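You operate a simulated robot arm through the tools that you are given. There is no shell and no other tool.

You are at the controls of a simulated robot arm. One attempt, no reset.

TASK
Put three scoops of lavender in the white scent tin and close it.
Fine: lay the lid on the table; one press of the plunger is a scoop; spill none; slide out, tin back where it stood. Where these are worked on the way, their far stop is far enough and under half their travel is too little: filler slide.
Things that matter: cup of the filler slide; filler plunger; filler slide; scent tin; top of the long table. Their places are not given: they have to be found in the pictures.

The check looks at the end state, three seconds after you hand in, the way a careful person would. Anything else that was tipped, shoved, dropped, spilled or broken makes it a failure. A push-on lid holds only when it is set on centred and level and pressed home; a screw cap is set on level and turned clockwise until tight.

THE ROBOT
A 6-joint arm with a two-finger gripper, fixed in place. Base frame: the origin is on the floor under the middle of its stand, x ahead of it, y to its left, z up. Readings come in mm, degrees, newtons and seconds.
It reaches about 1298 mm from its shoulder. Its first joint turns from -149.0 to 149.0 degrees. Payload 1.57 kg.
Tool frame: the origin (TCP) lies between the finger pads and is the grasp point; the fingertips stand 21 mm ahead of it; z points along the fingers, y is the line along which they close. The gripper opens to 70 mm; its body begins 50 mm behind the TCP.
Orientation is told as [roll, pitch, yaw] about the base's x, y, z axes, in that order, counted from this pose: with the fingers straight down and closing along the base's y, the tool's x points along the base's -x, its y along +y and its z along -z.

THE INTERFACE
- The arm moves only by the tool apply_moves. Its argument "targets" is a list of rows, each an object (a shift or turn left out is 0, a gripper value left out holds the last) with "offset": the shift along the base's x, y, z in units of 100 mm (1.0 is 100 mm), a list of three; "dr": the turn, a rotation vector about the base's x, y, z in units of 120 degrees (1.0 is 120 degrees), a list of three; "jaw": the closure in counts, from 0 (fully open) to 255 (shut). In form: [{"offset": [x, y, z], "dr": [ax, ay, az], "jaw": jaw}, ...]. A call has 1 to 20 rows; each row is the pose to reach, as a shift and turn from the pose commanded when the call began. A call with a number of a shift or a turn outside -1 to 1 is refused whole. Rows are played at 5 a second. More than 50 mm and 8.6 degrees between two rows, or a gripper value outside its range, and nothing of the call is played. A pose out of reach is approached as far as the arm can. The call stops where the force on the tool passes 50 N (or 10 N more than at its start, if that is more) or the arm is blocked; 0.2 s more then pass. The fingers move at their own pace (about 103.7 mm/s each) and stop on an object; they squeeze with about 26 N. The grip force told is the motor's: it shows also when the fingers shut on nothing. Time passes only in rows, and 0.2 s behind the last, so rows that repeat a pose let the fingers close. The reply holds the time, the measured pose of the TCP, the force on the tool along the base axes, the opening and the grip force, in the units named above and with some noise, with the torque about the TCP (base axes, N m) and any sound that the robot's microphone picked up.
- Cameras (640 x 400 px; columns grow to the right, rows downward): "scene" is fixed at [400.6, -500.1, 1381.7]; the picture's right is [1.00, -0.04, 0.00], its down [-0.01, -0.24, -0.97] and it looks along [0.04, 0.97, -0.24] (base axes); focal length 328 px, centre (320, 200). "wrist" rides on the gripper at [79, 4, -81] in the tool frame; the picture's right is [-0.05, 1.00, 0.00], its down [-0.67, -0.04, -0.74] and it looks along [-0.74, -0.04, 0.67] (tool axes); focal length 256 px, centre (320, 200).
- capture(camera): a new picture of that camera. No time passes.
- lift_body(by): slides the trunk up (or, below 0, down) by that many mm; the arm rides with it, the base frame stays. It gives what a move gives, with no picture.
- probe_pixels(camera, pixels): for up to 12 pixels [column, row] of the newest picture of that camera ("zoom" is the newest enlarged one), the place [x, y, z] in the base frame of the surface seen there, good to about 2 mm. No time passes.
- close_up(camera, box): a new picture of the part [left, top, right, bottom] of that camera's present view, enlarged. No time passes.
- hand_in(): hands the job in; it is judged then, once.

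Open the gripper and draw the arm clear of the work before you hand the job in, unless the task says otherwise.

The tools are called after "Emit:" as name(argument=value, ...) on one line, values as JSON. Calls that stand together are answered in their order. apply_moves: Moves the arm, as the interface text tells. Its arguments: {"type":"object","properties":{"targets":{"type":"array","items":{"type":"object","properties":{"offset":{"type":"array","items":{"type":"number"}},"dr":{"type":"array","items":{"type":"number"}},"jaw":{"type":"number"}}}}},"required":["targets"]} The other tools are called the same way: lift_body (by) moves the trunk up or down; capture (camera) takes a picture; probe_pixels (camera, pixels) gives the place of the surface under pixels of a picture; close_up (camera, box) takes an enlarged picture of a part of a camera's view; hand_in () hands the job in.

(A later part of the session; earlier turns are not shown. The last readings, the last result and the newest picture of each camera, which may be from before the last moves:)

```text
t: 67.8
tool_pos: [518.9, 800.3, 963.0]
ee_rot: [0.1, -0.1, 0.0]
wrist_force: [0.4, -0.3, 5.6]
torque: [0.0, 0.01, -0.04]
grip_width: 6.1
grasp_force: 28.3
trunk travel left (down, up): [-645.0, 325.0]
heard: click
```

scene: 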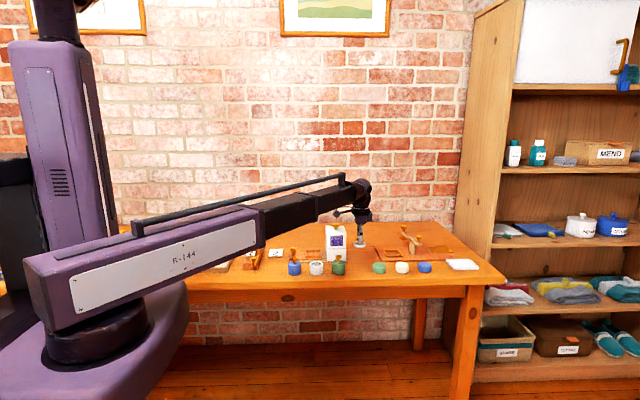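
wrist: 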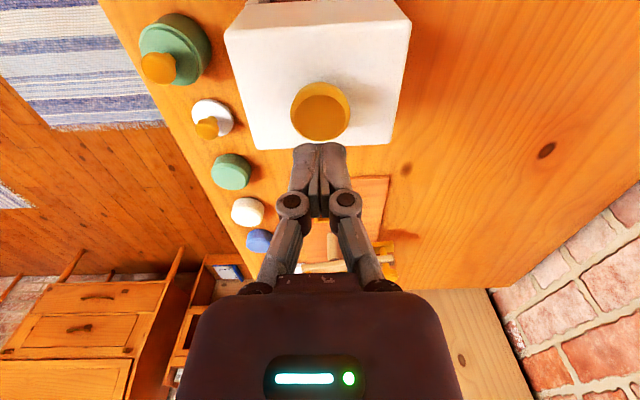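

Third click heard: three scoops. I raise 45 mm clear of the plunger and go back toward the slide knob.

Emit:
lift_body(by=45)

Emit:
apply_moves(targets=[{"offset": [-0.3, 0, 0]}, {"offset": [-0.6, 0, 0]}, {"offset": [-0.9, 0, 0]}, {"offset": [-1.0, 0, 0]}])

Emit:
apply_moves(targets=[{"offset": [-0.19, 0, 0], "jaw": 255}, {"offset": [-0.19, 0, 0], "jaw": 100}, {"offset": [-0.19, 0, 0], "jaw": 0}, {"offset": [-0.19, 0, 0], "jaw": 0}])

Emit:
lift_body(by=-45)

Emit:
capture(camera="wrist")

Emit:
close_up(camera="scene", box=[280, 215, 360, 275])

```text
t: 68.7
tool_pos: [519.1, 800.3, 1008.5]
ee_rot: [-0.1, -0.1, 0.0]
wrist_force: [0.6, -0.1, 0.7]
torque: [0.03, 0.02, -0.01]
grip_width: 0.0
grasp_force: 28.5
trunk travel left (down, up): [-690.0, 280.0]
```

```text
t: 69.7
tool_pos: [418.9, 799.9, 1008.5]
ee_rot: [0.0, -0.2, 0.0]
wrist_force: [-0.5, 0.0, 0.0]
torque: [-0.01, 0.01, 0.02]
grip_width: 0.1
grasp_force: 28.9
trunk travel left (down, up): [-690.0, 280.0]
```

```text
t: 70.7
tool_pos: [399.9, 799.4, 1008.5]
ee_rot: [0.0, -0.1, 0.0]
wrist_force: [0.4, 0.1, 0.0]
torque: [0.03, 0.0, -0.01]
grip_width: 70.0
grasp_force: 0.1
trunk travel left (down, up): [-690.0, 280.0]
```

```text
t: 71.6
tool_pos: [400.1, 799.5, 965.1]
ee_rot: [0.1, -0.2, 0.0]
wrist_force: [-0.2, 0.0, 0.0]
torque: [0.0, 0.02, -0.04]
grip_width: 69.8
grasp_force: 0.1
trunk travel left (down, up): [-645.0, 325.0]
```

```text
taken
```

wrist: 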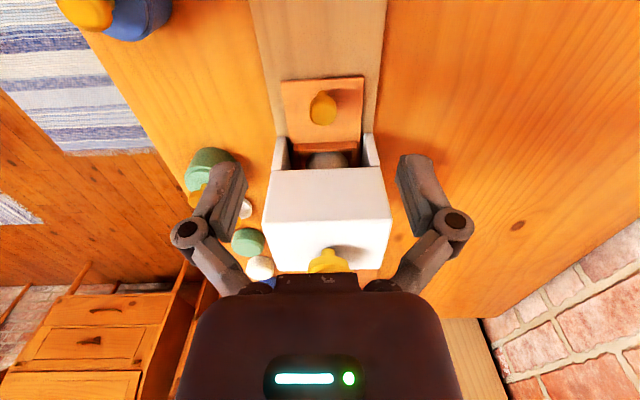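

```text
6.67 times, centred on (320, 245) of scene
```

zoom: 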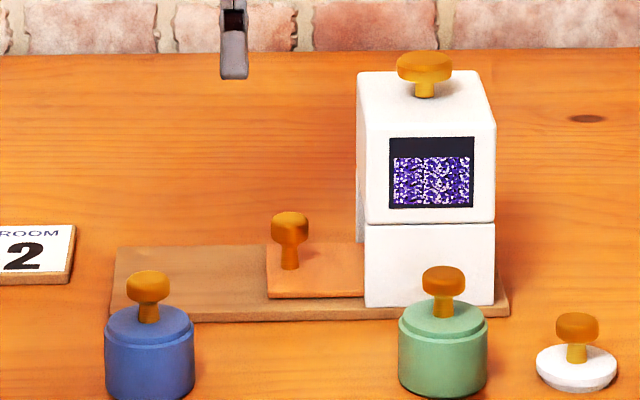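

The hopper window shows the level dropped. I lower to knob height at x 400 (left of the knob at ~436), then move +30 mm so the fingers straddle it.

Emit:
lift_body(by=-100)

Emit:
lift_body(by=-18)

Emit:
apply_moves(targets=[{"offset": [0.1, 0.003, 0]}, {"offset": [0.2, 0.005, 0]}, {"offset": [0.28, 0.006, 0]}, {"offset": [0.31, 0.006, 0]}, {"offset": [0.31, 0.006, 0]}])

Emit:
capture(camera="wrist")

Emit:
close_up(camera="scene", box=[300, 225, 348, 261])

```text
t: 72.9
tool_pos: [401.1, 798.9, 863.6]
ee_rot: [0.1, -0.1, -0.1]
wrist_force: [-0.3, -0.9, 0.1]
torque: [-0.02, -0.01, 0.01]
grip_width: 69.9
grasp_force: 0.1
trunk travel left (down, up): [-545.0, 425.0]
```

```text
t: 73.6
tool_pos: [399.4, 798.9, 847.4]
ee_rot: [0.0, 0.0, -0.1]
wrist_force: [0.5, -0.4, -1.1]
torque: [0.05, -0.03, 0.0]
grip_width: 70.1
grasp_force: 0.0
trunk travel left (down, up): [-527.0, 443.0]
```

```text
t: 74.8
tool_pos: [430.6, 799.7, 846.5]
ee_rot: [-0.1, -0.1, 0.0]
wrist_force: [0.1, 1.0, -0.9]
torque: [-0.01, -0.02, 0.02]
grip_width: 70.0
grasp_force: 0.0
trunk travel left (down, up): [-527.0, 443.0]
```

```text
taken
```

wrist: 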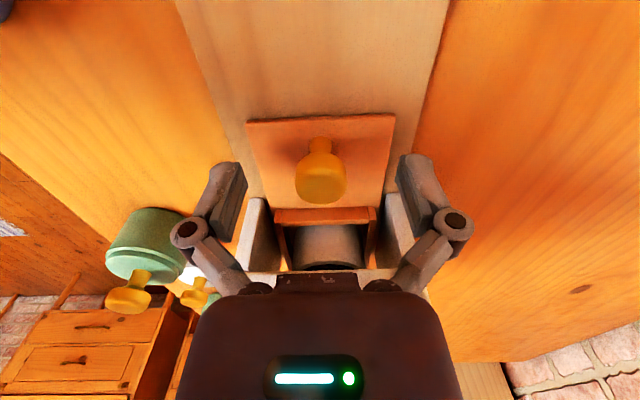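

```text
11.11 times, centred on (324, 243) of scene
```

zoom: 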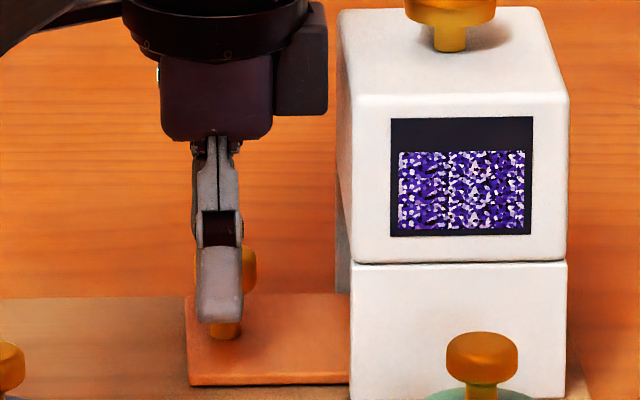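

The knob is between the fingers at px (320,175). I close on it.

Emit:
apply_moves(targets=[{"jaw": 100}, {"jaw": 150}, {"jaw": 165}, {"jaw": 180}, {"jaw": 255}, {"jaw": 255}, {"jaw": 255}])

```text
t: 76.4
tool_pos: [431.7, 800.1, 846.2]
ee_rot: [0.2, -0.2, 0.0]
wrist_force: [-0.4, 3.1, 2.7]
torque: [0.07, 0.02, 0.04]
grip_width: 23.1
grasp_force: 31.9
trunk travel left (down, up): [-527.0, 443.0]
```

Balanced grip. I pull the slide out slowly, 60 mm first.

Emit:
apply_moves(targets=[{"offset": [-0.01, 0, 0]}, {"offset": [-0.03, 0, 0]}, {"offset": [-0.06, 0, 0]}, {"offset": [-0.1, 0, 0]}, {"offset": [-0.14, 0, 0]}, {"offset": [-0.18, 0, 0]}, {"offset": [-0.22, 0, 0]}, {"offset": [-0.26, 0, 0]}, {"offset": [-0.3, 0, 0]}, {"offset": [-0.34, 0, 0]}, {"offset": [-0.38, 0, 0]}, {"offset": [-0.42, 0, 0]}, {"offset": [-0.46, 0, 0]}, {"offset": [-0.5, 0, 0]}, {"offset": [-0.54, 0, 0]}, {"offset": [-0.57, 0, 0]}, {"offset": [-0.59, 0, 0]}, {"offset": [-0.6, 0, 0]}])

Emit:
capture(camera="wrist")

Emit:
close_up(camera="scene", box=[280, 215, 360, 275])

```text
t: 80.2
tool_pos: [371.3, 799.6, 846.5]
ee_rot: [0.1, 0.0, -0.1]
wrist_force: [0.8, 6.6, 5.0]
torque: [0.11, 0.0, -0.01]
grip_width: 23.4
grasp_force: 31.7
trunk travel left (down, up): [-527.0, 443.0]
```

```text
taken
```

wrist: 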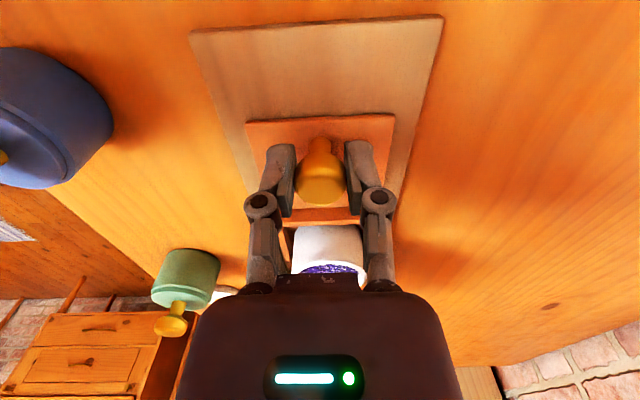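

```text
6.67 times, centred on (320, 245) of scene
```

zoom: 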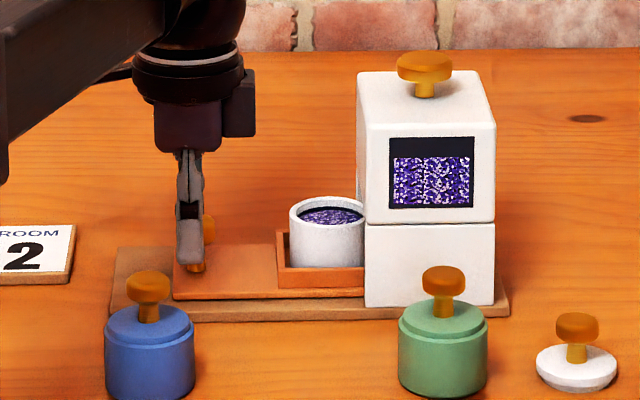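

The tin emerges filled to its ring. I pull a further 33 mm slowly, then feel for the outer stop.

Emit:
apply_moves(targets=[{"offset": [-0.01, 0, 0]}, {"offset": [-0.03, 0, 0]}, {"offset": [-0.06, 0, 0]}, {"offset": [-0.1, 0, 0]}, {"offset": [-0.14, 0, 0]}, {"offset": [-0.18, 0, 0]}, {"offset": [-0.22, 0, 0]}, {"offset": [-0.26, 0, 0]}, {"offset": [-0.29, 0, 0]}, {"offset": [-0.31, 0, 0]}, {"offset": [-0.33, 0, 0]}])

Emit:
apply_moves(targets=[{"offset": [-0.01, 0, 0]}, {"offset": [-0.02, 0, 0]}, {"offset": [-0.03, 0, 0]}, {"offset": [-0.04, 0, 0]}])

Emit:
close_up(camera="scene", box=[280, 215, 360, 275])

```text
t: 82.6
tool_pos: [337.6, 800.4, 845.2]
ee_rot: [0.0, 0.0, 0.0]
wrist_force: [-0.3, -3.0, -2.0]
torque: [0.01, -0.2, 0.0]
grip_width: 23.1
grasp_force: 32.2
trunk travel left (down, up): [-527.0, 443.0]
```

```text
t: 83.6
tool_pos: [335.8, 798.9, 845.9]
ee_rot: [0.1, 0.0, 0.1]
wrist_force: [11.4, -7.4, -2.4]
torque: [-0.11, 0.41, 0.02]
grip_width: 23.2
grasp_force: 32.2
trunk travel left (down, up): [-527.0, 443.0]
```

```text
6.67 times, centred on (320, 245) of scene
```

zoom: 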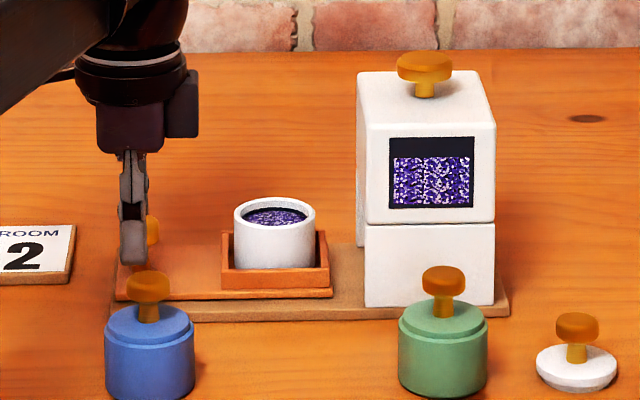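

Fx +11 N at x 335.8: the slide is at its outer stop again. I relieve, open, and raise 100 mm.

Emit:
apply_moves(targets=[{"offset": [0.01, 0, 0]}, {"offset": [0.015, 0, 0]}, {"offset": [0.015, 0, 0], "jaw": 120}, {"offset": [0.015, 0, 0], "jaw": 0}, {"offset": [0.015, 0, 0], "jaw": 0}])

Emit:
lift_body(by=105)

Emit:
capture(camera="wrist")

Emit:
close_up(camera="scene", box=[300, 230, 340, 260])

```text
t: 84.8
tool_pos: [335.9, 800.5, 846.3]
ee_rot: [0.2, -0.1, 0.0]
wrist_force: [0.1, -0.4, -0.4]
torque: [-0.04, 0.0, 0.02]
grip_width: 69.8
grasp_force: 0.1
trunk travel left (down, up): [-527.0, 443.0]
```

```text
t: 86.2
tool_pos: [335.7, 800.0, 949.8]
ee_rot: [-0.1, -0.2, 0.0]
wrist_force: [0.9, 0.5, -0.5]
torque: [0.02, 0.01, 0.0]
grip_width: 70.0
grasp_force: 0.0
trunk travel left (down, up): [-632.0, 338.0]
```

```text
taken
```

wrist: 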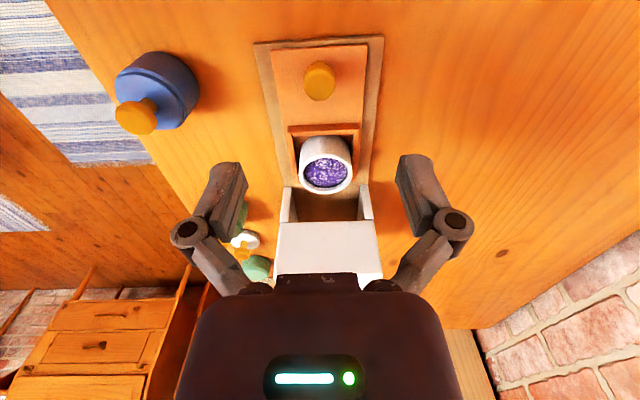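

```text
13.33 times, centred on (320, 245) of scene
```

zoom: 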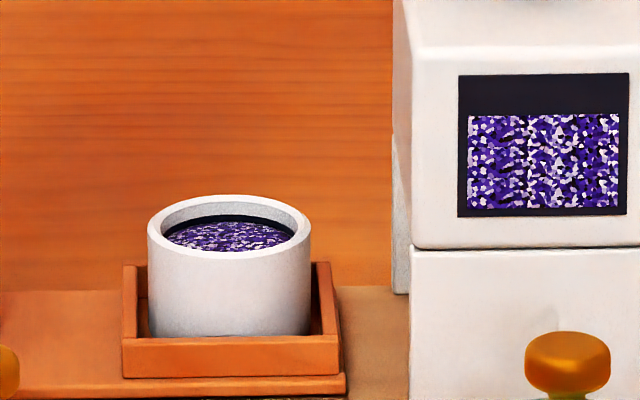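

Tin is full to its ring and nothing is spilled. I move over the tin at (425, 800) and probe its rim.

Emit:
apply_moves(targets=[{"offset": [0.3, 0, 0]}, {"offset": [0.6, 0, 0]}, {"offset": [0.89, 0.005, 0]}, {"offset": [0.89, 0.005, 0]}])

Emit:
close_up(camera="wrist", box=[260, 10, 380, 130])

Emit:
probe_pixels(camera="zoom", pixels=[[320, 200], [200, 200], [440, 200], [320, 100], [320, 320]])

```text
t: 87.2
tool_pos: [423.7, 801.6, 950.9]
ee_rot: [0.1, -0.1, 0.0]
wrist_force: [0.0, -0.2, 0.4]
torque: [0.0, -0.01, -0.02]
grip_width: 70.4
grasp_force: 0.1
trunk travel left (down, up): [-632.0, 338.0]
```

```text
3.33 times, centred on (320, 70) of wrist
```

zoom: 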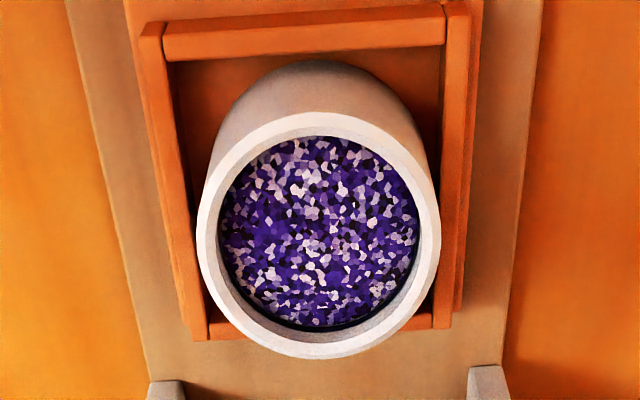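

```text
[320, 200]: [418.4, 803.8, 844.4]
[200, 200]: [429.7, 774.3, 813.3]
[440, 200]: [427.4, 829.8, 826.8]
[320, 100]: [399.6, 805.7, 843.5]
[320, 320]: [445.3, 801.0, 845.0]
```

I probe rim points precisely in this zoom: left (207,230), right (432,230), top (320,122), bottom (318,350).

Emit:
probe_pixels(camera="zoom", pixels=[[207, 235], [430, 230], [323, 122], [317, 350], [209, 220], [428, 215], [318, 344], [323, 128], [215, 270], [422, 268], [250, 150], [395, 150]])

```text
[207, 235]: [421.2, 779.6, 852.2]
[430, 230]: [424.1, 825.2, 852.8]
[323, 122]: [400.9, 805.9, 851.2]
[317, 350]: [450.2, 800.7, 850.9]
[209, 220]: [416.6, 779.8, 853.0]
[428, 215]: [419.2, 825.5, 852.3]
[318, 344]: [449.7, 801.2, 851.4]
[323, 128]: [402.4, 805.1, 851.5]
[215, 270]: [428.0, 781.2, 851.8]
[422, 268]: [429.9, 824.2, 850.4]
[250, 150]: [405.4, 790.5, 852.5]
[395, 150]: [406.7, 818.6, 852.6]
```

Tin centre ≈ (425.5, 802). I read the pose again to average the noise before aligning.

Emit:
apply_moves(targets=[{"offset": [0, 0, 0]}])

Emit:
apply_moves(targets=[{"offset": [0, 0, 0]}])

Emit:
apply_moves(targets=[{"offset": [0, 0, 0]}])

```text
t: 87.5
tool_pos: [423.0, 801.3, 951.5]
ee_rot: [0.0, -0.1, 0.0]
wrist_force: [0.3, -0.6, 0.8]
torque: [0.0, 0.01, 0.0]
grip_width: 70.0
grasp_force: 0.1
trunk travel left (down, up): [-632.0, 338.0]
```

```text
t: 88.0
tool_pos: [424.4, 801.8, 951.2]
ee_rot: [0.1, -0.1, 0.0]
wrist_force: [0.2, -0.6, 0.6]
torque: [-0.01, -0.02, -0.01]
grip_width: 69.9
grasp_force: 0.1
trunk travel left (down, up): [-632.0, 338.0]
```

```text
t: 88.3
tool_pos: [424.2, 800.7, 950.5]
ee_rot: [0.0, -0.2, 0.0]
wrist_force: [-0.1, -0.1, 0.8]
torque: [-0.01, 0.0, 0.04]
grip_width: 69.9
grasp_force: 0.1
trunk travel left (down, up): [-632.0, 338.0]
```

Mean pose (423.8, 801.3). I shift +1.5 mm in x and +0.2 in y, and lower 98 mm with open fingers round the tin.

Emit:
apply_moves(targets=[{"offset": [0.015, 0.002, 0]}, {"offset": [0.015, 0.002, 0]}])

Emit:
lift_body(by=-75)

Emit:
lift_body(by=-23)

Emit:
capture(camera="wrist")

Emit:
close_up(camera="scene", box=[300, 225, 348, 261])

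```text
t: 89.0
tool_pos: [424.6, 802.5, 952.2]
ee_rot: [-0.1, -0.1, 0.0]
wrist_force: [-0.5, 0.0, -1.2]
torque: [0.0, 0.0, -0.01]
grip_width: 70.2
grasp_force: 0.0
trunk travel left (down, up): [-632.0, 338.0]
```

```text
t: 90.1
tool_pos: [425.3, 802.4, 876.6]
ee_rot: [0.1, 0.0, 0.0]
wrist_force: [-0.4, 0.3, 0.0]
torque: [0.0, 0.02, 0.0]
grip_width: 69.9
grasp_force: 0.0
trunk travel left (down, up): [-557.0, 413.0]
```

```text
t: 90.8
tool_pos: [424.9, 801.8, 853.1]
ee_rot: [0.1, -0.1, 0.0]
wrist_force: [-1.7, 0.0, 0.2]
torque: [0.01, 0.01, 0.02]
grip_width: 70.2
grasp_force: 0.0
trunk travel left (down, up): [-534.0, 436.0]
```

```text
taken
```

wrist: 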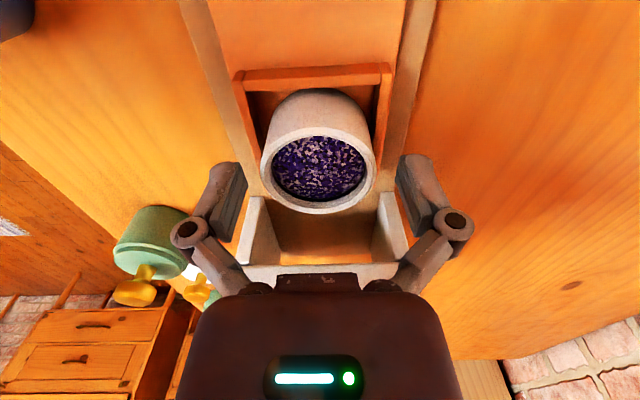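

```text
11.11 times, centred on (324, 243) of scene
```

zoom: 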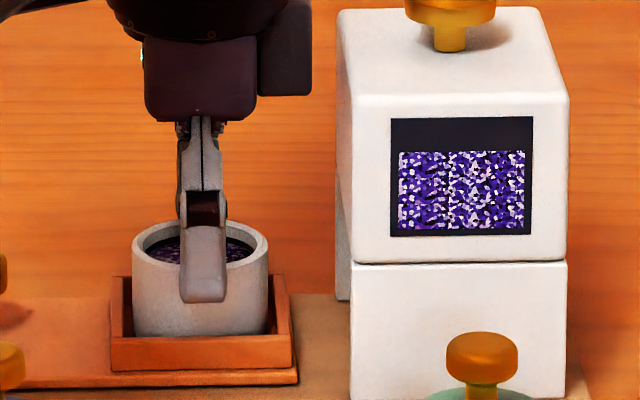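

The tin sits between the fingers exactly as in the first grasp (rim px 260–377, bottom row 213). I close gently.

Emit:
apply_moves(targets=[{"jaw": 40}, {"jaw": 60}, {"jaw": 66}, {"jaw": 70}, {"jaw": 74}, {"jaw": 80}, {"jaw": 120}, {"jaw": 255}, {"jaw": 255}])

Emit:
lift_body(by=5)

Emit:
close_up(camera="scene", box=[300, 225, 348, 261])

```text
t: 92.8
tool_pos: [424.6, 802.5, 853.2]
ee_rot: [-0.1, -0.1, 0.0]
wrist_force: [1.0, 0.5, 3.8]
torque: [0.01, -0.02, 0.0]
grip_width: 51.4
grasp_force: 26.0
trunk travel left (down, up): [-534.0, 436.0]
```

```text
t: 93.3
tool_pos: [424.2, 802.8, 858.4]
ee_rot: [0.0, -0.1, 0.0]
wrist_force: [0.0, -0.1, -0.7]
torque: [0.03, 0.01, 0.0]
grip_width: 51.4
grasp_force: 26.3
trunk travel left (down, up): [-539.0, 431.0]
```

```text
11.11 times, centred on (324, 243) of scene
```

zoom: 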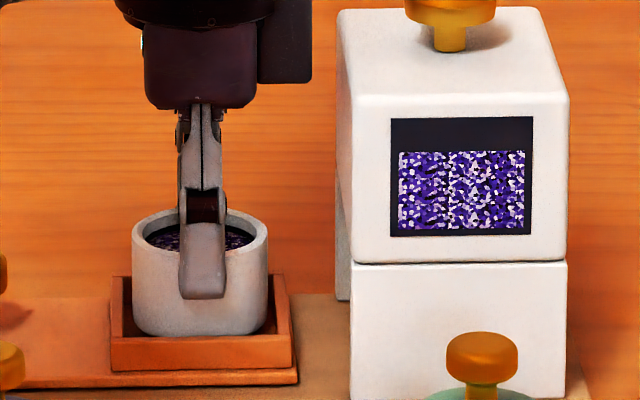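

Tin rises cleanly. I lift 90 mm and carry it back gently toward (435.2, 665.6).

Emit:
lift_body(by=90)

Emit:
apply_moves(targets=[{"offset": [0, -0.03, 0]}, {"offset": [0.01, -0.1, 0]}, {"offset": [0.02, -0.2, 0]}, {"offset": [0.03, -0.32, 0]}, {"offset": [0.04, -0.44, 0]}, {"offset": [0.05, -0.56, 0]}, {"offset": [0.06, -0.68, 0]}, {"offset": [0.07, -0.8, 0]}, {"offset": [0.08, -0.9, 0]}, {"offset": [0.09, -0.97, 0]}, {"offset": [0.1, -1.0, 0]}])

Emit:
apply_moves(targets=[{"offset": [0, -0.03, 0]}, {"offset": [0, -0.1, 0]}, {"offset": [0, -0.2, 0]}, {"offset": [0, -0.29, 0]}, {"offset": [0, -0.34, 0]}, {"offset": [0, -0.36, 0]}, {"offset": [0, -0.36, 0]}])

Emit:
apply_moves(targets=[{"offset": [0, 0, 0]}])

Emit:
apply_moves(targets=[{"offset": [0, 0, 0]}])

```text
t: 94.5
tool_pos: [426.3, 802.6, 947.6]
ee_rot: [0.0, -0.1, 0.0]
wrist_force: [0.3, -0.1, -1.6]
torque: [0.0, 0.02, -0.01]
grip_width: 51.5
grasp_force: 25.8
trunk travel left (down, up): [-629.0, 341.0]
```

```text
t: 97.0
tool_pos: [435.4, 702.0, 948.1]
ee_rot: [0.0, 0.0, 0.0]
wrist_force: [-0.1, 0.4, -0.6]
torque: [0.0, 0.01, 0.05]
grip_width: 51.5
grasp_force: 25.9
trunk travel left (down, up): [-629.0, 341.0]
```

```text
t: 98.5
tool_pos: [435.4, 666.0, 947.9]
ee_rot: [0.0, -0.1, 0.0]
wrist_force: [-0.7, 0.3, -1.1]
torque: [0.0, 0.04, 0.01]
grip_width: 51.0
grasp_force: 25.6
trunk travel left (down, up): [-629.0, 341.0]
```

```text
t: 99.0
tool_pos: [435.1, 666.5, 948.1]
ee_rot: [-0.1, 0.0, 0.0]
wrist_force: [0.1, 0.3, 0.0]
torque: [-0.01, 0.02, -0.01]
grip_width: 51.3
grasp_force: 26.4
trunk travel left (down, up): [-629.0, 341.0]
```

```text
t: 99.3
tool_pos: [435.2, 665.2, 948.3]
ee_rot: [-0.1, -0.1, -0.1]
wrist_force: [0.1, -0.8, -1.6]
torque: [0.01, 0.0, -0.03]
grip_width: 51.3
grasp_force: 26.4
trunk travel left (down, up): [-629.0, 341.0]
```

At (435.2, 665.9), matching the original grasp pose. I lower 104 mm to just above the table.

Emit:
lift_body(by=-95)

Emit:
lift_body(by=-10)

Emit:
lift_body(by=-2)

Emit:
lift_body(by=-1)

Emit:
close_up(camera="scene", box=[290, 235, 350, 280])

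```text
t: 100.6
tool_pos: [435.8, 666.5, 852.9]
ee_rot: [0.0, -0.1, 0.0]
wrist_force: [0.2, 0.4, -0.8]
torque: [-0.02, -0.02, -0.02]
grip_width: 51.4
grasp_force: 25.4
trunk travel left (down, up): [-534.0, 436.0]
```

```text
t: 101.2
tool_pos: [434.7, 667.4, 843.4]
ee_rot: [0.0, 0.0, 0.0]
wrist_force: [0.1, -0.2, -1.0]
torque: [-0.01, -0.01, 0.0]
grip_width: 51.1
grasp_force: 25.9
trunk travel left (down, up): [-524.0, 446.0]
```

```text
t: 101.7
tool_pos: [436.1, 665.9, 841.8]
ee_rot: [0.0, -0.1, 0.0]
wrist_force: [0.9, -0.5, -0.7]
torque: [0.02, 0.04, -0.03]
grip_width: 51.2
grasp_force: 25.2
trunk travel left (down, up): [-522.0, 448.0]
```

```text
t: 102.2
tool_pos: [436.1, 666.6, 841.5]
ee_rot: [0.0, -0.1, -0.1]
wrist_force: [-0.8, 0.1, -1.4]
torque: [-0.01, 0.04, -0.01]
grip_width: 51.4
grasp_force: 25.8
trunk travel left (down, up): [-521.0, 449.0]
```

```text
8.89 times, centred on (320, 258) of scene
```

zoom: 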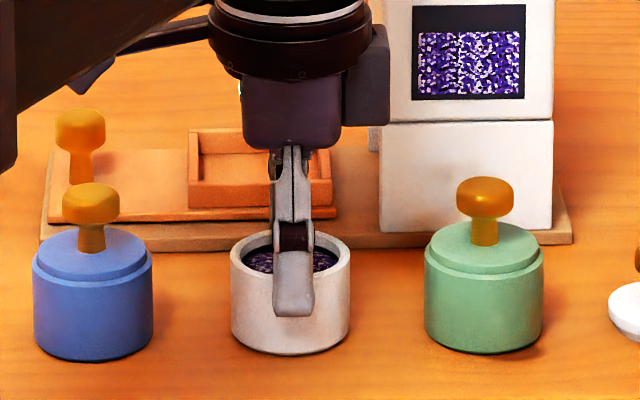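

Not yet touching. I lower 1 mm at a time to contact.

Emit:
lift_body(by=-1)

Emit:
lift_body(by=-0.7)

```text
t: 102.8
tool_pos: [436.4, 667.2, 839.2]
ee_rot: [0.2, -0.1, 0.0]
wrist_force: [1.4, 1.7, 4.5]
torque: [0.0, -0.03, 0.01]
grip_width: 51.3
grasp_force: 26.1
trunk travel left (down, up): [-520.0, 450.0]
```

```text
t: 103.3
tool_pos: [435.9, 666.9, 838.9]
ee_rot: [0.2, -0.1, -0.1]
wrist_force: [3.1, 4.7, 16.1]
torque: [0.08, -0.07, 0.01]
grip_width: 51.5
grasp_force: 25.5
trunk travel left (down, up): [-520.0, 450.0]
```

The tin stands on the table (Fz ~16 N). I open the fingers and raise 100 mm.

Emit:
apply_moves(targets=[{"jaw": 60}, {"jaw": 40}, {"jaw": 0}, {"jaw": 0}, {"jaw": 0}])

Emit:
lift_body(by=100)

Emit:
close_up(camera="wrist", box=[265, 10, 375, 120])

Emit:
probe_pixels(camera="zoom", pixels=[[320, 200], [200, 200], [440, 200], [320, 90], [320, 340]])

```text
t: 104.5
tool_pos: [435.3, 666.6, 837.2]
ee_rot: [0.0, -0.1, 0.0]
wrist_force: [0.2, -0.7, 0.4]
torque: [0.03, 0.01, -0.01]
grip_width: 70.4
grasp_force: 0.1
trunk travel left (down, up): [-520.0, 450.0]
```

```text
t: 105.8
tool_pos: [437.0, 666.2, 938.3]
ee_rot: [-0.1, -0.1, 0.1]
wrist_force: [0.5, 0.0, -0.5]
torque: [0.0, 0.08, -0.01]
grip_width: 70.0
grasp_force: 0.0
trunk travel left (down, up): [-620.0, 350.0]
```

```text
3.64 times, centred on (320, 65) of wrist
```

zoom: 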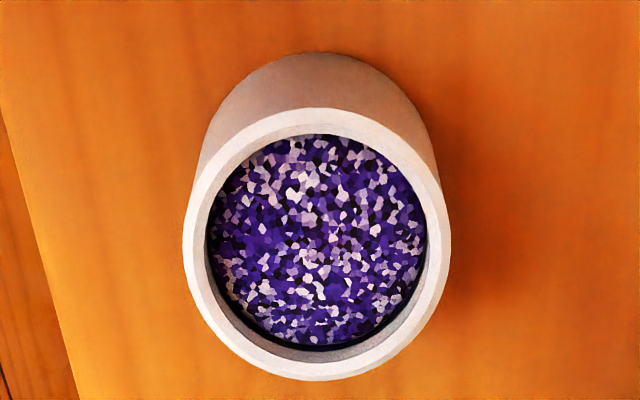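

```text
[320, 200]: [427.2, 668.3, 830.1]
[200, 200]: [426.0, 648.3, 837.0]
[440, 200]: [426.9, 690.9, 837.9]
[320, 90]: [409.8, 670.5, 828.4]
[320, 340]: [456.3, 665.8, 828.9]
```

I probe the rim now to know where the tin stands for the lid.

Emit:
probe_pixels(camera="zoom", pixels=[[194, 235], [442, 228], [323, 118], [316, 370], [193, 250], [444, 245], [320, 112], [316, 376], [210, 170], [425, 165], [240, 340], [395, 335]])

```text
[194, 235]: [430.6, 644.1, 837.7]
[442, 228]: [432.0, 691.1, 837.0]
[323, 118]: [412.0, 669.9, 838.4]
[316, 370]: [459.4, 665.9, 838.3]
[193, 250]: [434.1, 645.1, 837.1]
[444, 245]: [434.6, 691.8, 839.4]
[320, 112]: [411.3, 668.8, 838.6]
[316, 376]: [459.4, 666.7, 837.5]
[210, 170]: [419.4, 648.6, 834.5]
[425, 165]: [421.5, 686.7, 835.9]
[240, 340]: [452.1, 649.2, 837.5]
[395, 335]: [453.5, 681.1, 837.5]
```

Tin stands at ≈ (435.5, 667), within ~1–2 mm of its original place. I now go to the lid at (600, 667) at this height.

Emit:
apply_moves(targets=[{"offset": [0.3, 0, 0]}, {"offset": [0.6, 0, 0]}, {"offset": [0.9, 0, 0]}, {"offset": [1.0, 0, 0]}])

Emit:
apply_moves(targets=[{"offset": [0.3, 0, 0]}, {"offset": [0.55, 0, 0]}, {"offset": [0.635, 0, 0]}, {"offset": [0.635, 0, 0]}])

Emit:
close_up(camera="wrist", box=[265, 10, 375, 120])

Emit:
apply_moves(targets=[{"offset": [0, 0, 0]}])

Emit:
apply_moves(targets=[{"offset": [0, 0, 0]}])

```text
t: 106.8
tool_pos: [535.9, 666.6, 939.7]
ee_rot: [-0.1, 0.0, 0.0]
wrist_force: [0.4, 0.6, -0.2]
torque: [-0.01, 0.0, 0.0]
grip_width: 69.7
grasp_force: 0.0
trunk travel left (down, up): [-620.0, 350.0]
```

```text
t: 107.8
tool_pos: [599.2, 666.2, 939.0]
ee_rot: [0.0, -0.1, 0.1]
wrist_force: [-0.5, 0.5, -1.1]
torque: [0.03, -0.01, 0.0]
grip_width: 70.0
grasp_force: 0.1
trunk travel left (down, up): [-620.0, 350.0]
```

```text
3.64 times, centred on (320, 65) of wrist
```

zoom: 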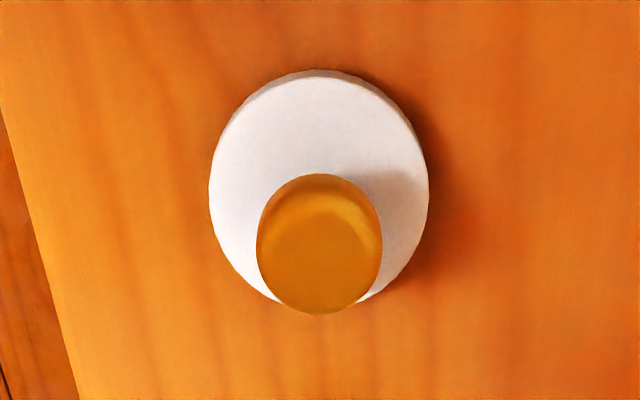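

```text
t: 108.2
tool_pos: [599.6, 667.1, 939.0]
ee_rot: [0.0, -0.1, 0.0]
wrist_force: [0.3, 0.0, -0.1]
torque: [0.01, 0.01, 0.03]
grip_width: 70.1
grasp_force: 0.0
trunk travel left (down, up): [-620.0, 350.0]
```

```text
t: 108.6
tool_pos: [598.7, 668.0, 938.4]
ee_rot: [0.0, -0.2, 0.1]
wrist_force: [0.4, 0.5, -0.2]
torque: [-0.01, 0.04, -0.01]
grip_width: 70.1
grasp_force: 0.0
trunk travel left (down, up): [-620.0, 350.0]
```

I probe the lid's knob and disk edges from above.

Emit:
probe_pixels(camera="zoom", pixels=[[262, 245], [378, 245], [320, 180], [322, 308], [215, 180], [424, 180], [318, 78], [320, 245], [225, 145], [415, 145]])

```text
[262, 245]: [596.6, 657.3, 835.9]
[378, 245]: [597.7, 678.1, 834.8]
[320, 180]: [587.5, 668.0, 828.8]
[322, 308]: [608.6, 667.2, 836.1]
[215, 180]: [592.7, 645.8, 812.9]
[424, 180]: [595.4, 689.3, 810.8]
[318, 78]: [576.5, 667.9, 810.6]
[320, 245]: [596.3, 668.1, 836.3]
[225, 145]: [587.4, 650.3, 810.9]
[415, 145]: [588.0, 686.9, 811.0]
```

Lid centre ≈ (598.4, 667.6). I shift −0.7 mm in x so lid and tin sit alike relative to the TCP, then lower 101 mm to the same grasp height as before.

Emit:
apply_moves(targets=[{"offset": [-0.007, 0, 0]}, {"offset": [-0.007, 0, 0]}])

Emit:
lift_body(by=-85)

Emit:
lift_body(by=-15.5)

Emit:
capture(camera="wrist")

Emit:
close_up(camera="scene", box=[340, 240, 380, 280])

```text
t: 109.2
tool_pos: [597.5, 666.3, 938.1]
ee_rot: [0.1, 0.0, 0.0]
wrist_force: [0.4, 0.9, 0.2]
torque: [-0.01, -0.02, 0.0]
grip_width: 70.0
grasp_force: 0.0
trunk travel left (down, up): [-620.0, 350.0]
```

```text
t: 110.4
tool_pos: [599.3, 666.9, 853.4]
ee_rot: [0.1, -0.1, -0.1]
wrist_force: [-0.5, 0.4, 0.3]
torque: [0.0, -0.02, 0.02]
grip_width: 70.1
grasp_force: 0.1
trunk travel left (down, up): [-535.0, 435.0]
```

```text
t: 111.0
tool_pos: [598.5, 666.6, 837.9]
ee_rot: [0.1, -0.1, 0.0]
wrist_force: [-0.5, -0.3, -0.2]
torque: [0.0, 0.03, 0.01]
grip_width: 70.0
grasp_force: 0.1
trunk travel left (down, up): [-519.0, 451.0]
```

```text
taken
```

wrist: 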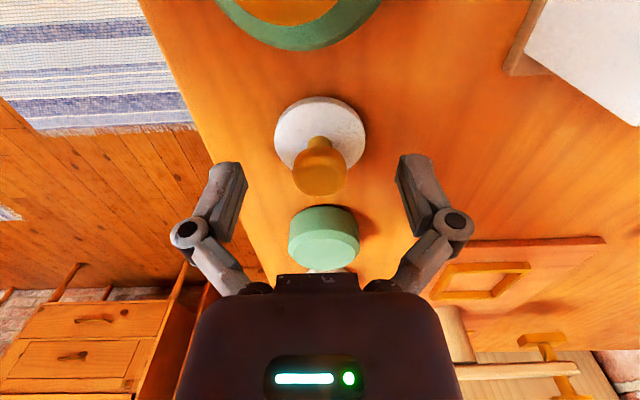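

```text
10.00 times, centred on (360, 260) of scene
```

zoom: 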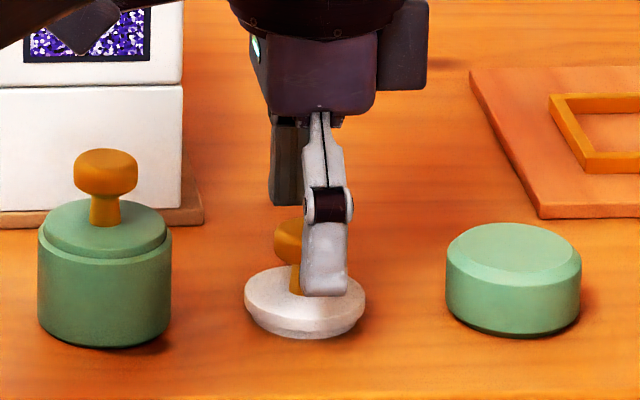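

The knob is centred between the fingers at px (320,165). I close on it.

Emit:
apply_moves(targets=[{"jaw": 80}, {"jaw": 140}, {"jaw": 155}, {"jaw": 165}, {"jaw": 175}, {"jaw": 200}, {"jaw": 255}, {"jaw": 255}, {"jaw": 255}])

Emit:
lift_body(by=100)

Emit:
capture(camera="wrist")

Emit:
close_up(camera="scene", box=[345, 220, 375, 245])

```text
t: 113.0
tool_pos: [598.7, 668.4, 838.3]
ee_rot: [-0.1, -0.2, 0.0]
wrist_force: [-0.5, 0.5, 1.8]
torque: [-0.02, -0.01, 0.01]
grip_width: 21.3
grasp_force: 26.2
trunk travel left (down, up): [-519.0, 451.0]
```

```text
t: 114.4
tool_pos: [597.7, 667.0, 937.6]
ee_rot: [0.0, -0.1, 0.0]
wrist_force: [0.2, 0.1, 0.0]
torque: [0.01, 0.0, 0.01]
grip_width: 21.0
grasp_force: 26.2
trunk travel left (down, up): [-619.0, 351.0]
```

```text
taken
```

wrist: 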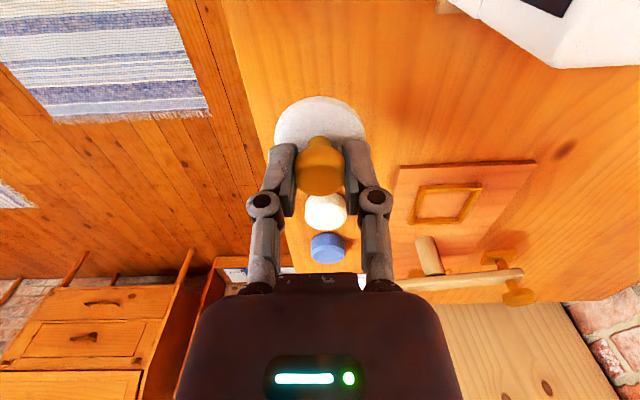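

```text
16.00 times, centred on (360, 232) of scene
```

zoom: 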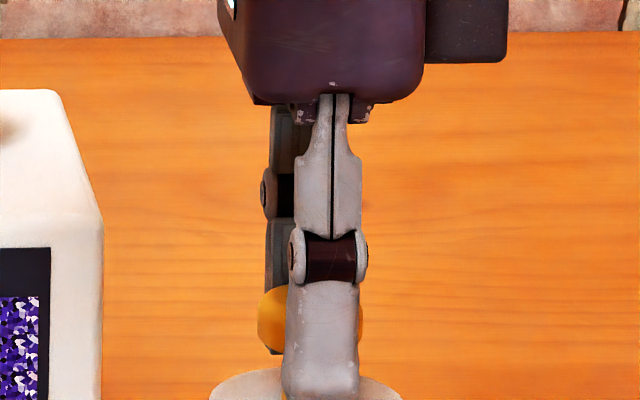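

Lid lifted (21.0 mm grip). I check that it hangs level.

Emit:
close_up(camera="scene", box=[345, 232, 375, 257])

Emit:
close_up(camera="wrist", box=[260, 80, 380, 200])

```text
16.00 times, centred on (360, 244) of scene
```

zoom: 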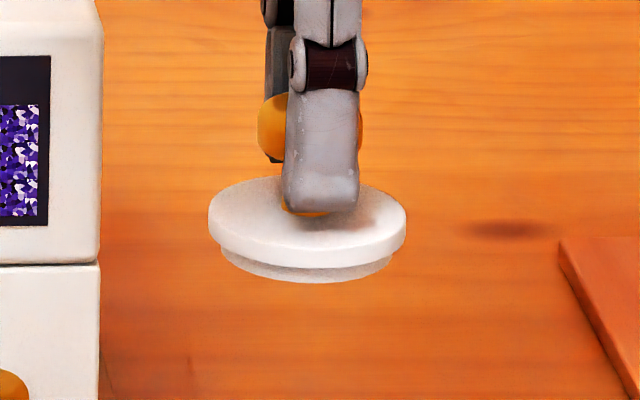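

```text
3.33 times, centred on (320, 140) of wrist
```

zoom: 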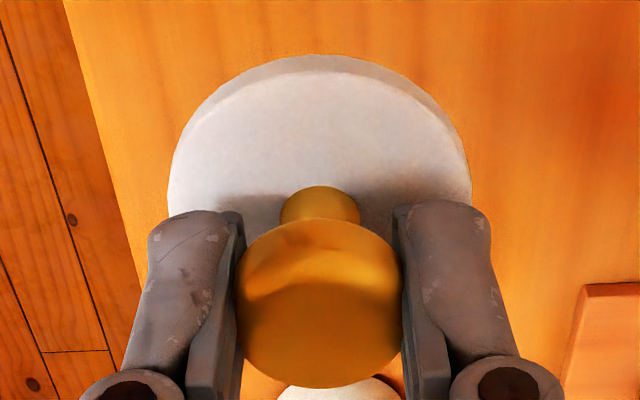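

Lid is level (it was lifted flat from the table). I move −162.8 mm in x back over the tin.

Emit:
apply_moves(targets=[{"offset": [-0.15, 0, 0]}, {"offset": [-0.4, 0, 0]}, {"offset": [-0.65, 0, 0]}, {"offset": [-0.9, 0, 0]}, {"offset": [-1.0, 0, 0]}])

Emit:
apply_moves(targets=[{"offset": [-0.2, 0, 0]}, {"offset": [-0.4, 0, 0]}, {"offset": [-0.55, 0, 0]}, {"offset": [-0.628, 0, 0]}, {"offset": [-0.628, 0, 0]}])

Emit:
apply_moves(targets=[{"offset": [0, 0, 0]}])

Emit:
apply_moves(targets=[{"offset": [0, 0, 0]}])

Emit:
lift_body(by=-50)

Emit:
capture(camera="wrist")

Emit:
close_up(camera="scene", box=[297, 240, 337, 280])

```text
t: 115.6
tool_pos: [498.6, 666.6, 937.4]
ee_rot: [0.0, -0.1, 0.1]
wrist_force: [0.1, 0.3, 0.2]
torque: [0.0, -0.01, 0.0]
grip_width: 21.2
grasp_force: 25.9
trunk travel left (down, up): [-619.0, 351.0]
```

```text
t: 116.8
tool_pos: [435.9, 666.5, 937.8]
ee_rot: [0.1, -0.1, -0.1]
wrist_force: [0.2, 0.4, -0.3]
torque: [0.01, 0.0, -0.02]
grip_width: 21.2
grasp_force: 25.9
trunk travel left (down, up): [-619.0, 351.0]
```

```text
t: 117.2
tool_pos: [436.2, 666.5, 937.2]
ee_rot: [0.1, -0.1, 0.0]
wrist_force: [-0.6, 0.1, -0.4]
torque: [-0.04, 0.02, 0.02]
grip_width: 21.4
grasp_force: 26.6
trunk travel left (down, up): [-619.0, 351.0]
```

```text
t: 117.6
tool_pos: [436.5, 666.9, 937.6]
ee_rot: [-0.1, -0.1, -0.1]
wrist_force: [-0.4, -0.2, 0.2]
torque: [-0.02, -0.01, 0.02]
grip_width: 21.2
grasp_force: 25.8
trunk travel left (down, up): [-619.0, 351.0]
```

```text
t: 118.5
tool_pos: [436.7, 667.2, 887.4]
ee_rot: [0.1, -0.1, 0.1]
wrist_force: [-0.4, -0.2, -0.6]
torque: [-0.03, 0.0, 0.03]
grip_width: 21.2
grasp_force: 26.4
trunk travel left (down, up): [-569.0, 401.0]
```

```text
taken
```

wrist: 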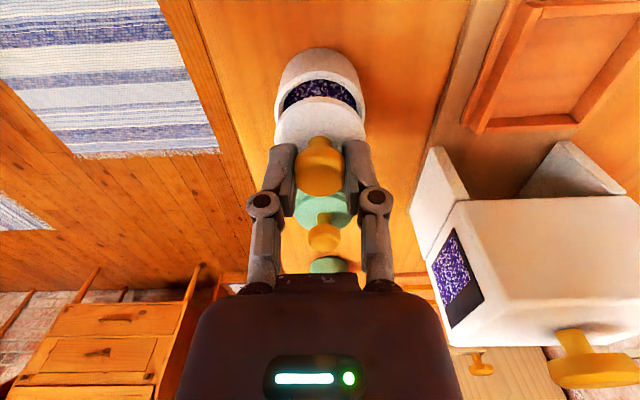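

```text
10.00 times, centred on (317, 260) of scene
```

zoom: 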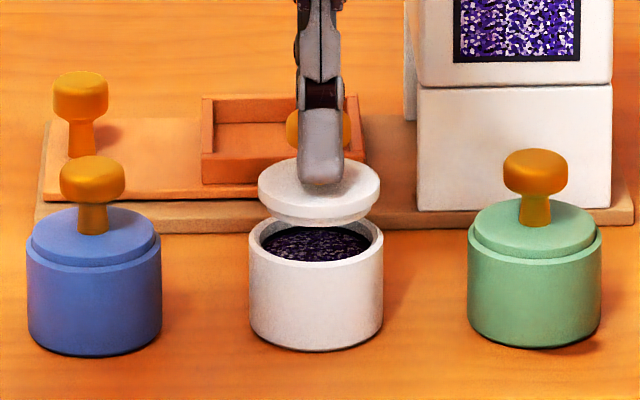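

The lid hovers ~12 mm above the rim. I take sharper close-ups to compare the lid's and tin's centres in both directions.

Emit:
close_up(camera="scene", box=[306, 255, 328, 277])

Emit:
close_up(camera="wrist", box=[265, 40, 375, 150])

```text
16.00 times, centred on (317, 266) of scene
```

zoom: 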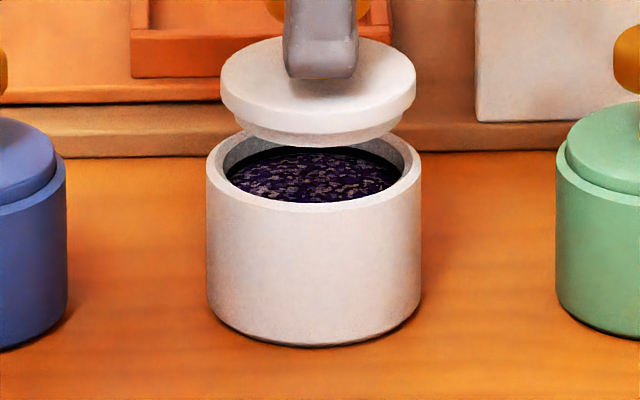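

```text
3.64 times, centred on (320, 95) of wrist
```

zoom: 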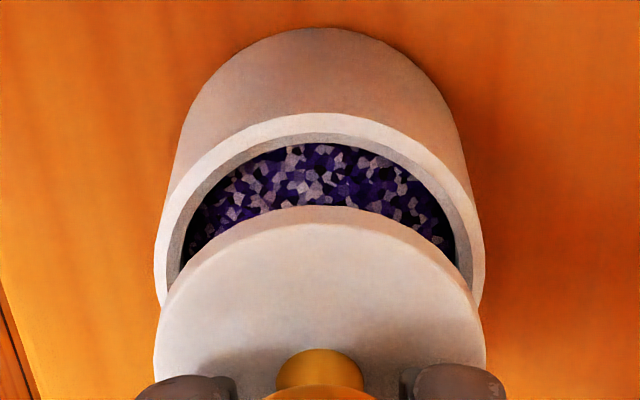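

In the scene zoom the lid spans 221–417 (centre 319) and the rim 205–421 (centre 313): the lid is ~1.3 mm too far in +x. In y both are centred on column 320. I shift −1.2 mm in x and recheck.

Emit:
apply_moves(targets=[{"offset": [-0.012, 0, 0]}, {"offset": [-0.012, 0, 0]}])

Emit:
lift_body(by=-8)

Emit:
close_up(camera="scene", box=[306, 255, 328, 277])

Emit:
close_up(camera="wrist", box=[265, 40, 375, 150])

```text
t: 119.1
tool_pos: [434.9, 666.0, 887.0]
ee_rot: [0.0, -0.1, 0.1]
wrist_force: [-0.1, 0.7, -0.3]
torque: [0.02, 0.0, -0.01]
grip_width: 21.0
grasp_force: 25.9
trunk travel left (down, up): [-569.0, 401.0]
```

```text
t: 119.7
tool_pos: [434.4, 666.9, 880.1]
ee_rot: [0.1, -0.1, 0.0]
wrist_force: [-0.9, 0.7, 0.2]
torque: [-0.04, -0.02, 0.01]
grip_width: 21.2
grasp_force: 25.3
trunk travel left (down, up): [-561.0, 409.0]
```

```text
16.00 times, centred on (317, 266) of scene
```

zoom: 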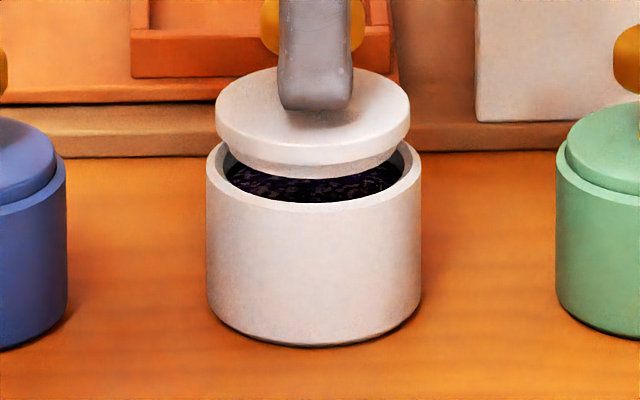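

```text
3.64 times, centred on (320, 95) of wrist
```

zoom: 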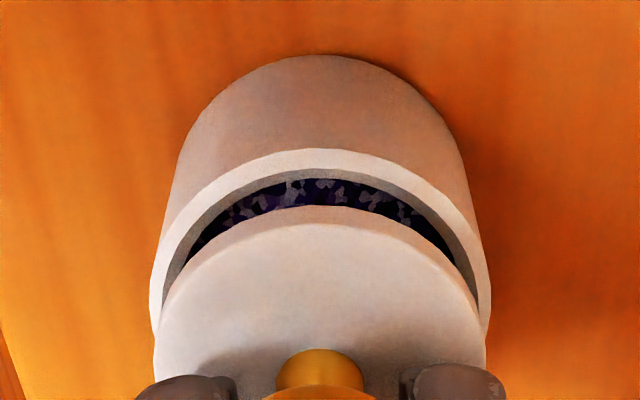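

Aligned: lid 215–410, rim 205–421 (both centre ~313), and both at column 320 in the wrist view. I lower 4 mm, then by 1 mm, watching the force.

Emit:
lift_body(by=-4)

Emit:
lift_body(by=-1)

Emit:
lift_body(by=-1)

Emit:
close_up(camera="scene", box=[306, 255, 328, 277])

```text
t: 120.2
tool_pos: [435.4, 667.3, 875.4]
ee_rot: [0.0, -0.1, -0.1]
wrist_force: [-0.5, 0.5, -0.5]
torque: [0.0, 0.0, -0.02]
grip_width: 21.2
grasp_force: 25.8
trunk travel left (down, up): [-557.0, 413.0]
```

```text
t: 120.7
tool_pos: [435.2, 666.4, 874.9]
ee_rot: [0.1, -0.1, 0.0]
wrist_force: [0.2, -0.2, -0.8]
torque: [0.02, -0.01, 0.03]
grip_width: 20.9
grasp_force: 26.7
trunk travel left (down, up): [-556.0, 414.0]
```

```text
t: 121.2
tool_pos: [435.4, 665.3, 873.1]
ee_rot: [0.0, -0.1, 0.1]
wrist_force: [0.8, -1.1, -0.7]
torque: [0.0, -0.02, 0.01]
grip_width: 21.2
grasp_force: 26.2
trunk travel left (down, up): [-555.0, 415.0]
```

```text
16.00 times, centred on (317, 266) of scene
```

zoom: 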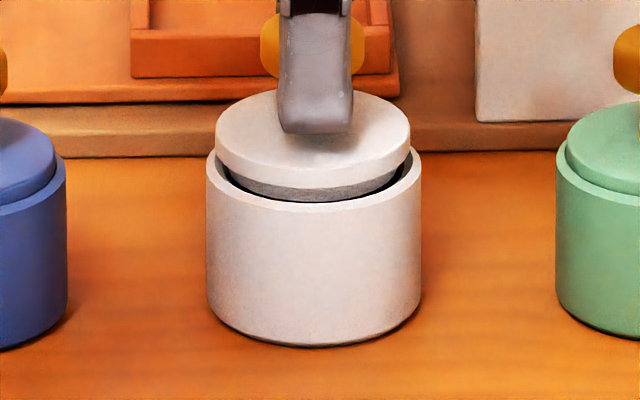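

The plug is entering the rim with no side force. I continue 1 mm at a time.

Emit:
lift_body(by=-1)

Emit:
lift_body(by=-1)

Emit:
lift_body(by=-1)

Emit:
close_up(camera="scene", box=[306, 255, 328, 277])

```text
t: 121.7
tool_pos: [434.7, 666.7, 872.3]
ee_rot: [0.0, -0.1, -0.1]
wrist_force: [-0.4, -0.5, 0.0]
torque: [0.0, 0.0, -0.01]
grip_width: 21.3
grasp_force: 25.5
trunk travel left (down, up): [-554.0, 416.0]
```

```text
t: 122.2
tool_pos: [435.2, 665.8, 871.9]
ee_rot: [0.0, -0.1, 0.1]
wrist_force: [0.0, -0.1, -0.9]
torque: [-0.03, 0.03, 0.02]
grip_width: 21.1
grasp_force: 26.1
trunk travel left (down, up): [-553.0, 417.0]
```

```text
t: 122.7
tool_pos: [435.0, 665.9, 871.5]
ee_rot: [0.0, -0.1, 0.0]
wrist_force: [0.0, 0.8, -0.8]
torque: [0.01, 0.01, -0.03]
grip_width: 21.1
grasp_force: 25.6
trunk travel left (down, up): [-552.0, 418.0]
```

```text
16.00 times, centred on (317, 266) of scene
```

zoom: 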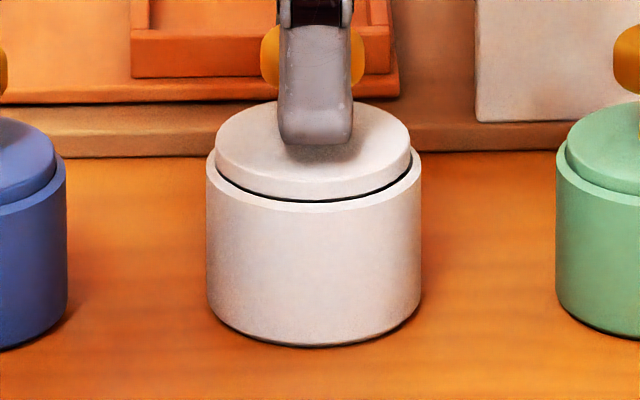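

Only a thin dark gap is left under the lid. I press on in 1 mm steps and listen for the snap.

Emit:
lift_body(by=-1)

Emit:
lift_body(by=-1)

Emit:
close_up(camera="scene", box=[306, 255, 328, 277])

```text
t: 123.2
tool_pos: [434.4, 667.6, 869.2]
ee_rot: [0.0, -0.1, -0.1]
wrist_force: [-0.7, 0.3, 0.7]
torque: [0.04, 0.0, -0.01]
grip_width: 20.9
grasp_force: 25.4
trunk travel left (down, up): [-551.0, 419.0]
```

```text
t: 123.8
tool_pos: [435.1, 666.9, 870.3]
ee_rot: [0.1, -0.1, 0.0]
wrist_force: [0.5, -0.1, 0.3]
torque: [0.0, -0.02, -0.03]
grip_width: 20.9
grasp_force: 25.9
trunk travel left (down, up): [-550.0, 420.0]
```

```text
16.00 times, centred on (317, 266) of scene
```

zoom: 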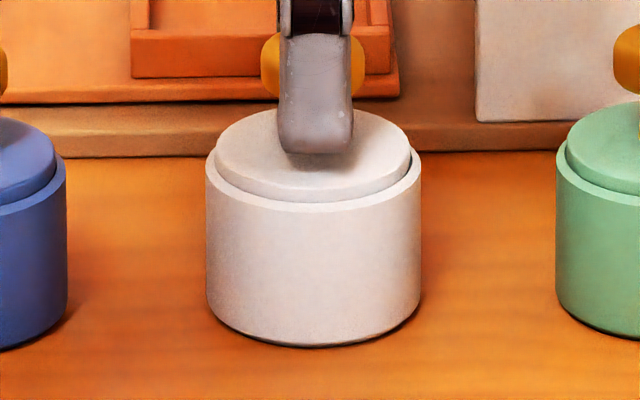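

The gap has closed visually, but no force or snap yet. I press 1 mm more.

Emit:
lift_body(by=-1)

```text
t: 124.3
tool_pos: [436.0, 665.3, 868.9]
ee_rot: [0.1, -0.1, 0.0]
wrist_force: [1.9, 1.8, 11.0]
torque: [0.03, -0.06, 0.01]
grip_width: 21.0
grasp_force: 26.0
trunk travel left (down, up): [-549.0, 421.0]
```

Contact at 11 N. I press another 1 mm to drive it home.

Emit:
lift_body(by=-1)

```text
t: 124.8
tool_pos: [433.9, 664.7, 869.2]
ee_rot: [0.1, -0.2, 0.0]
wrist_force: [4.7, 4.9, 25.2]
torque: [0.1, -0.13, 0.01]
grip_width: 21.4
grasp_force: 26.5
trunk travel left (down, up): [-548.0, 422.0]
```

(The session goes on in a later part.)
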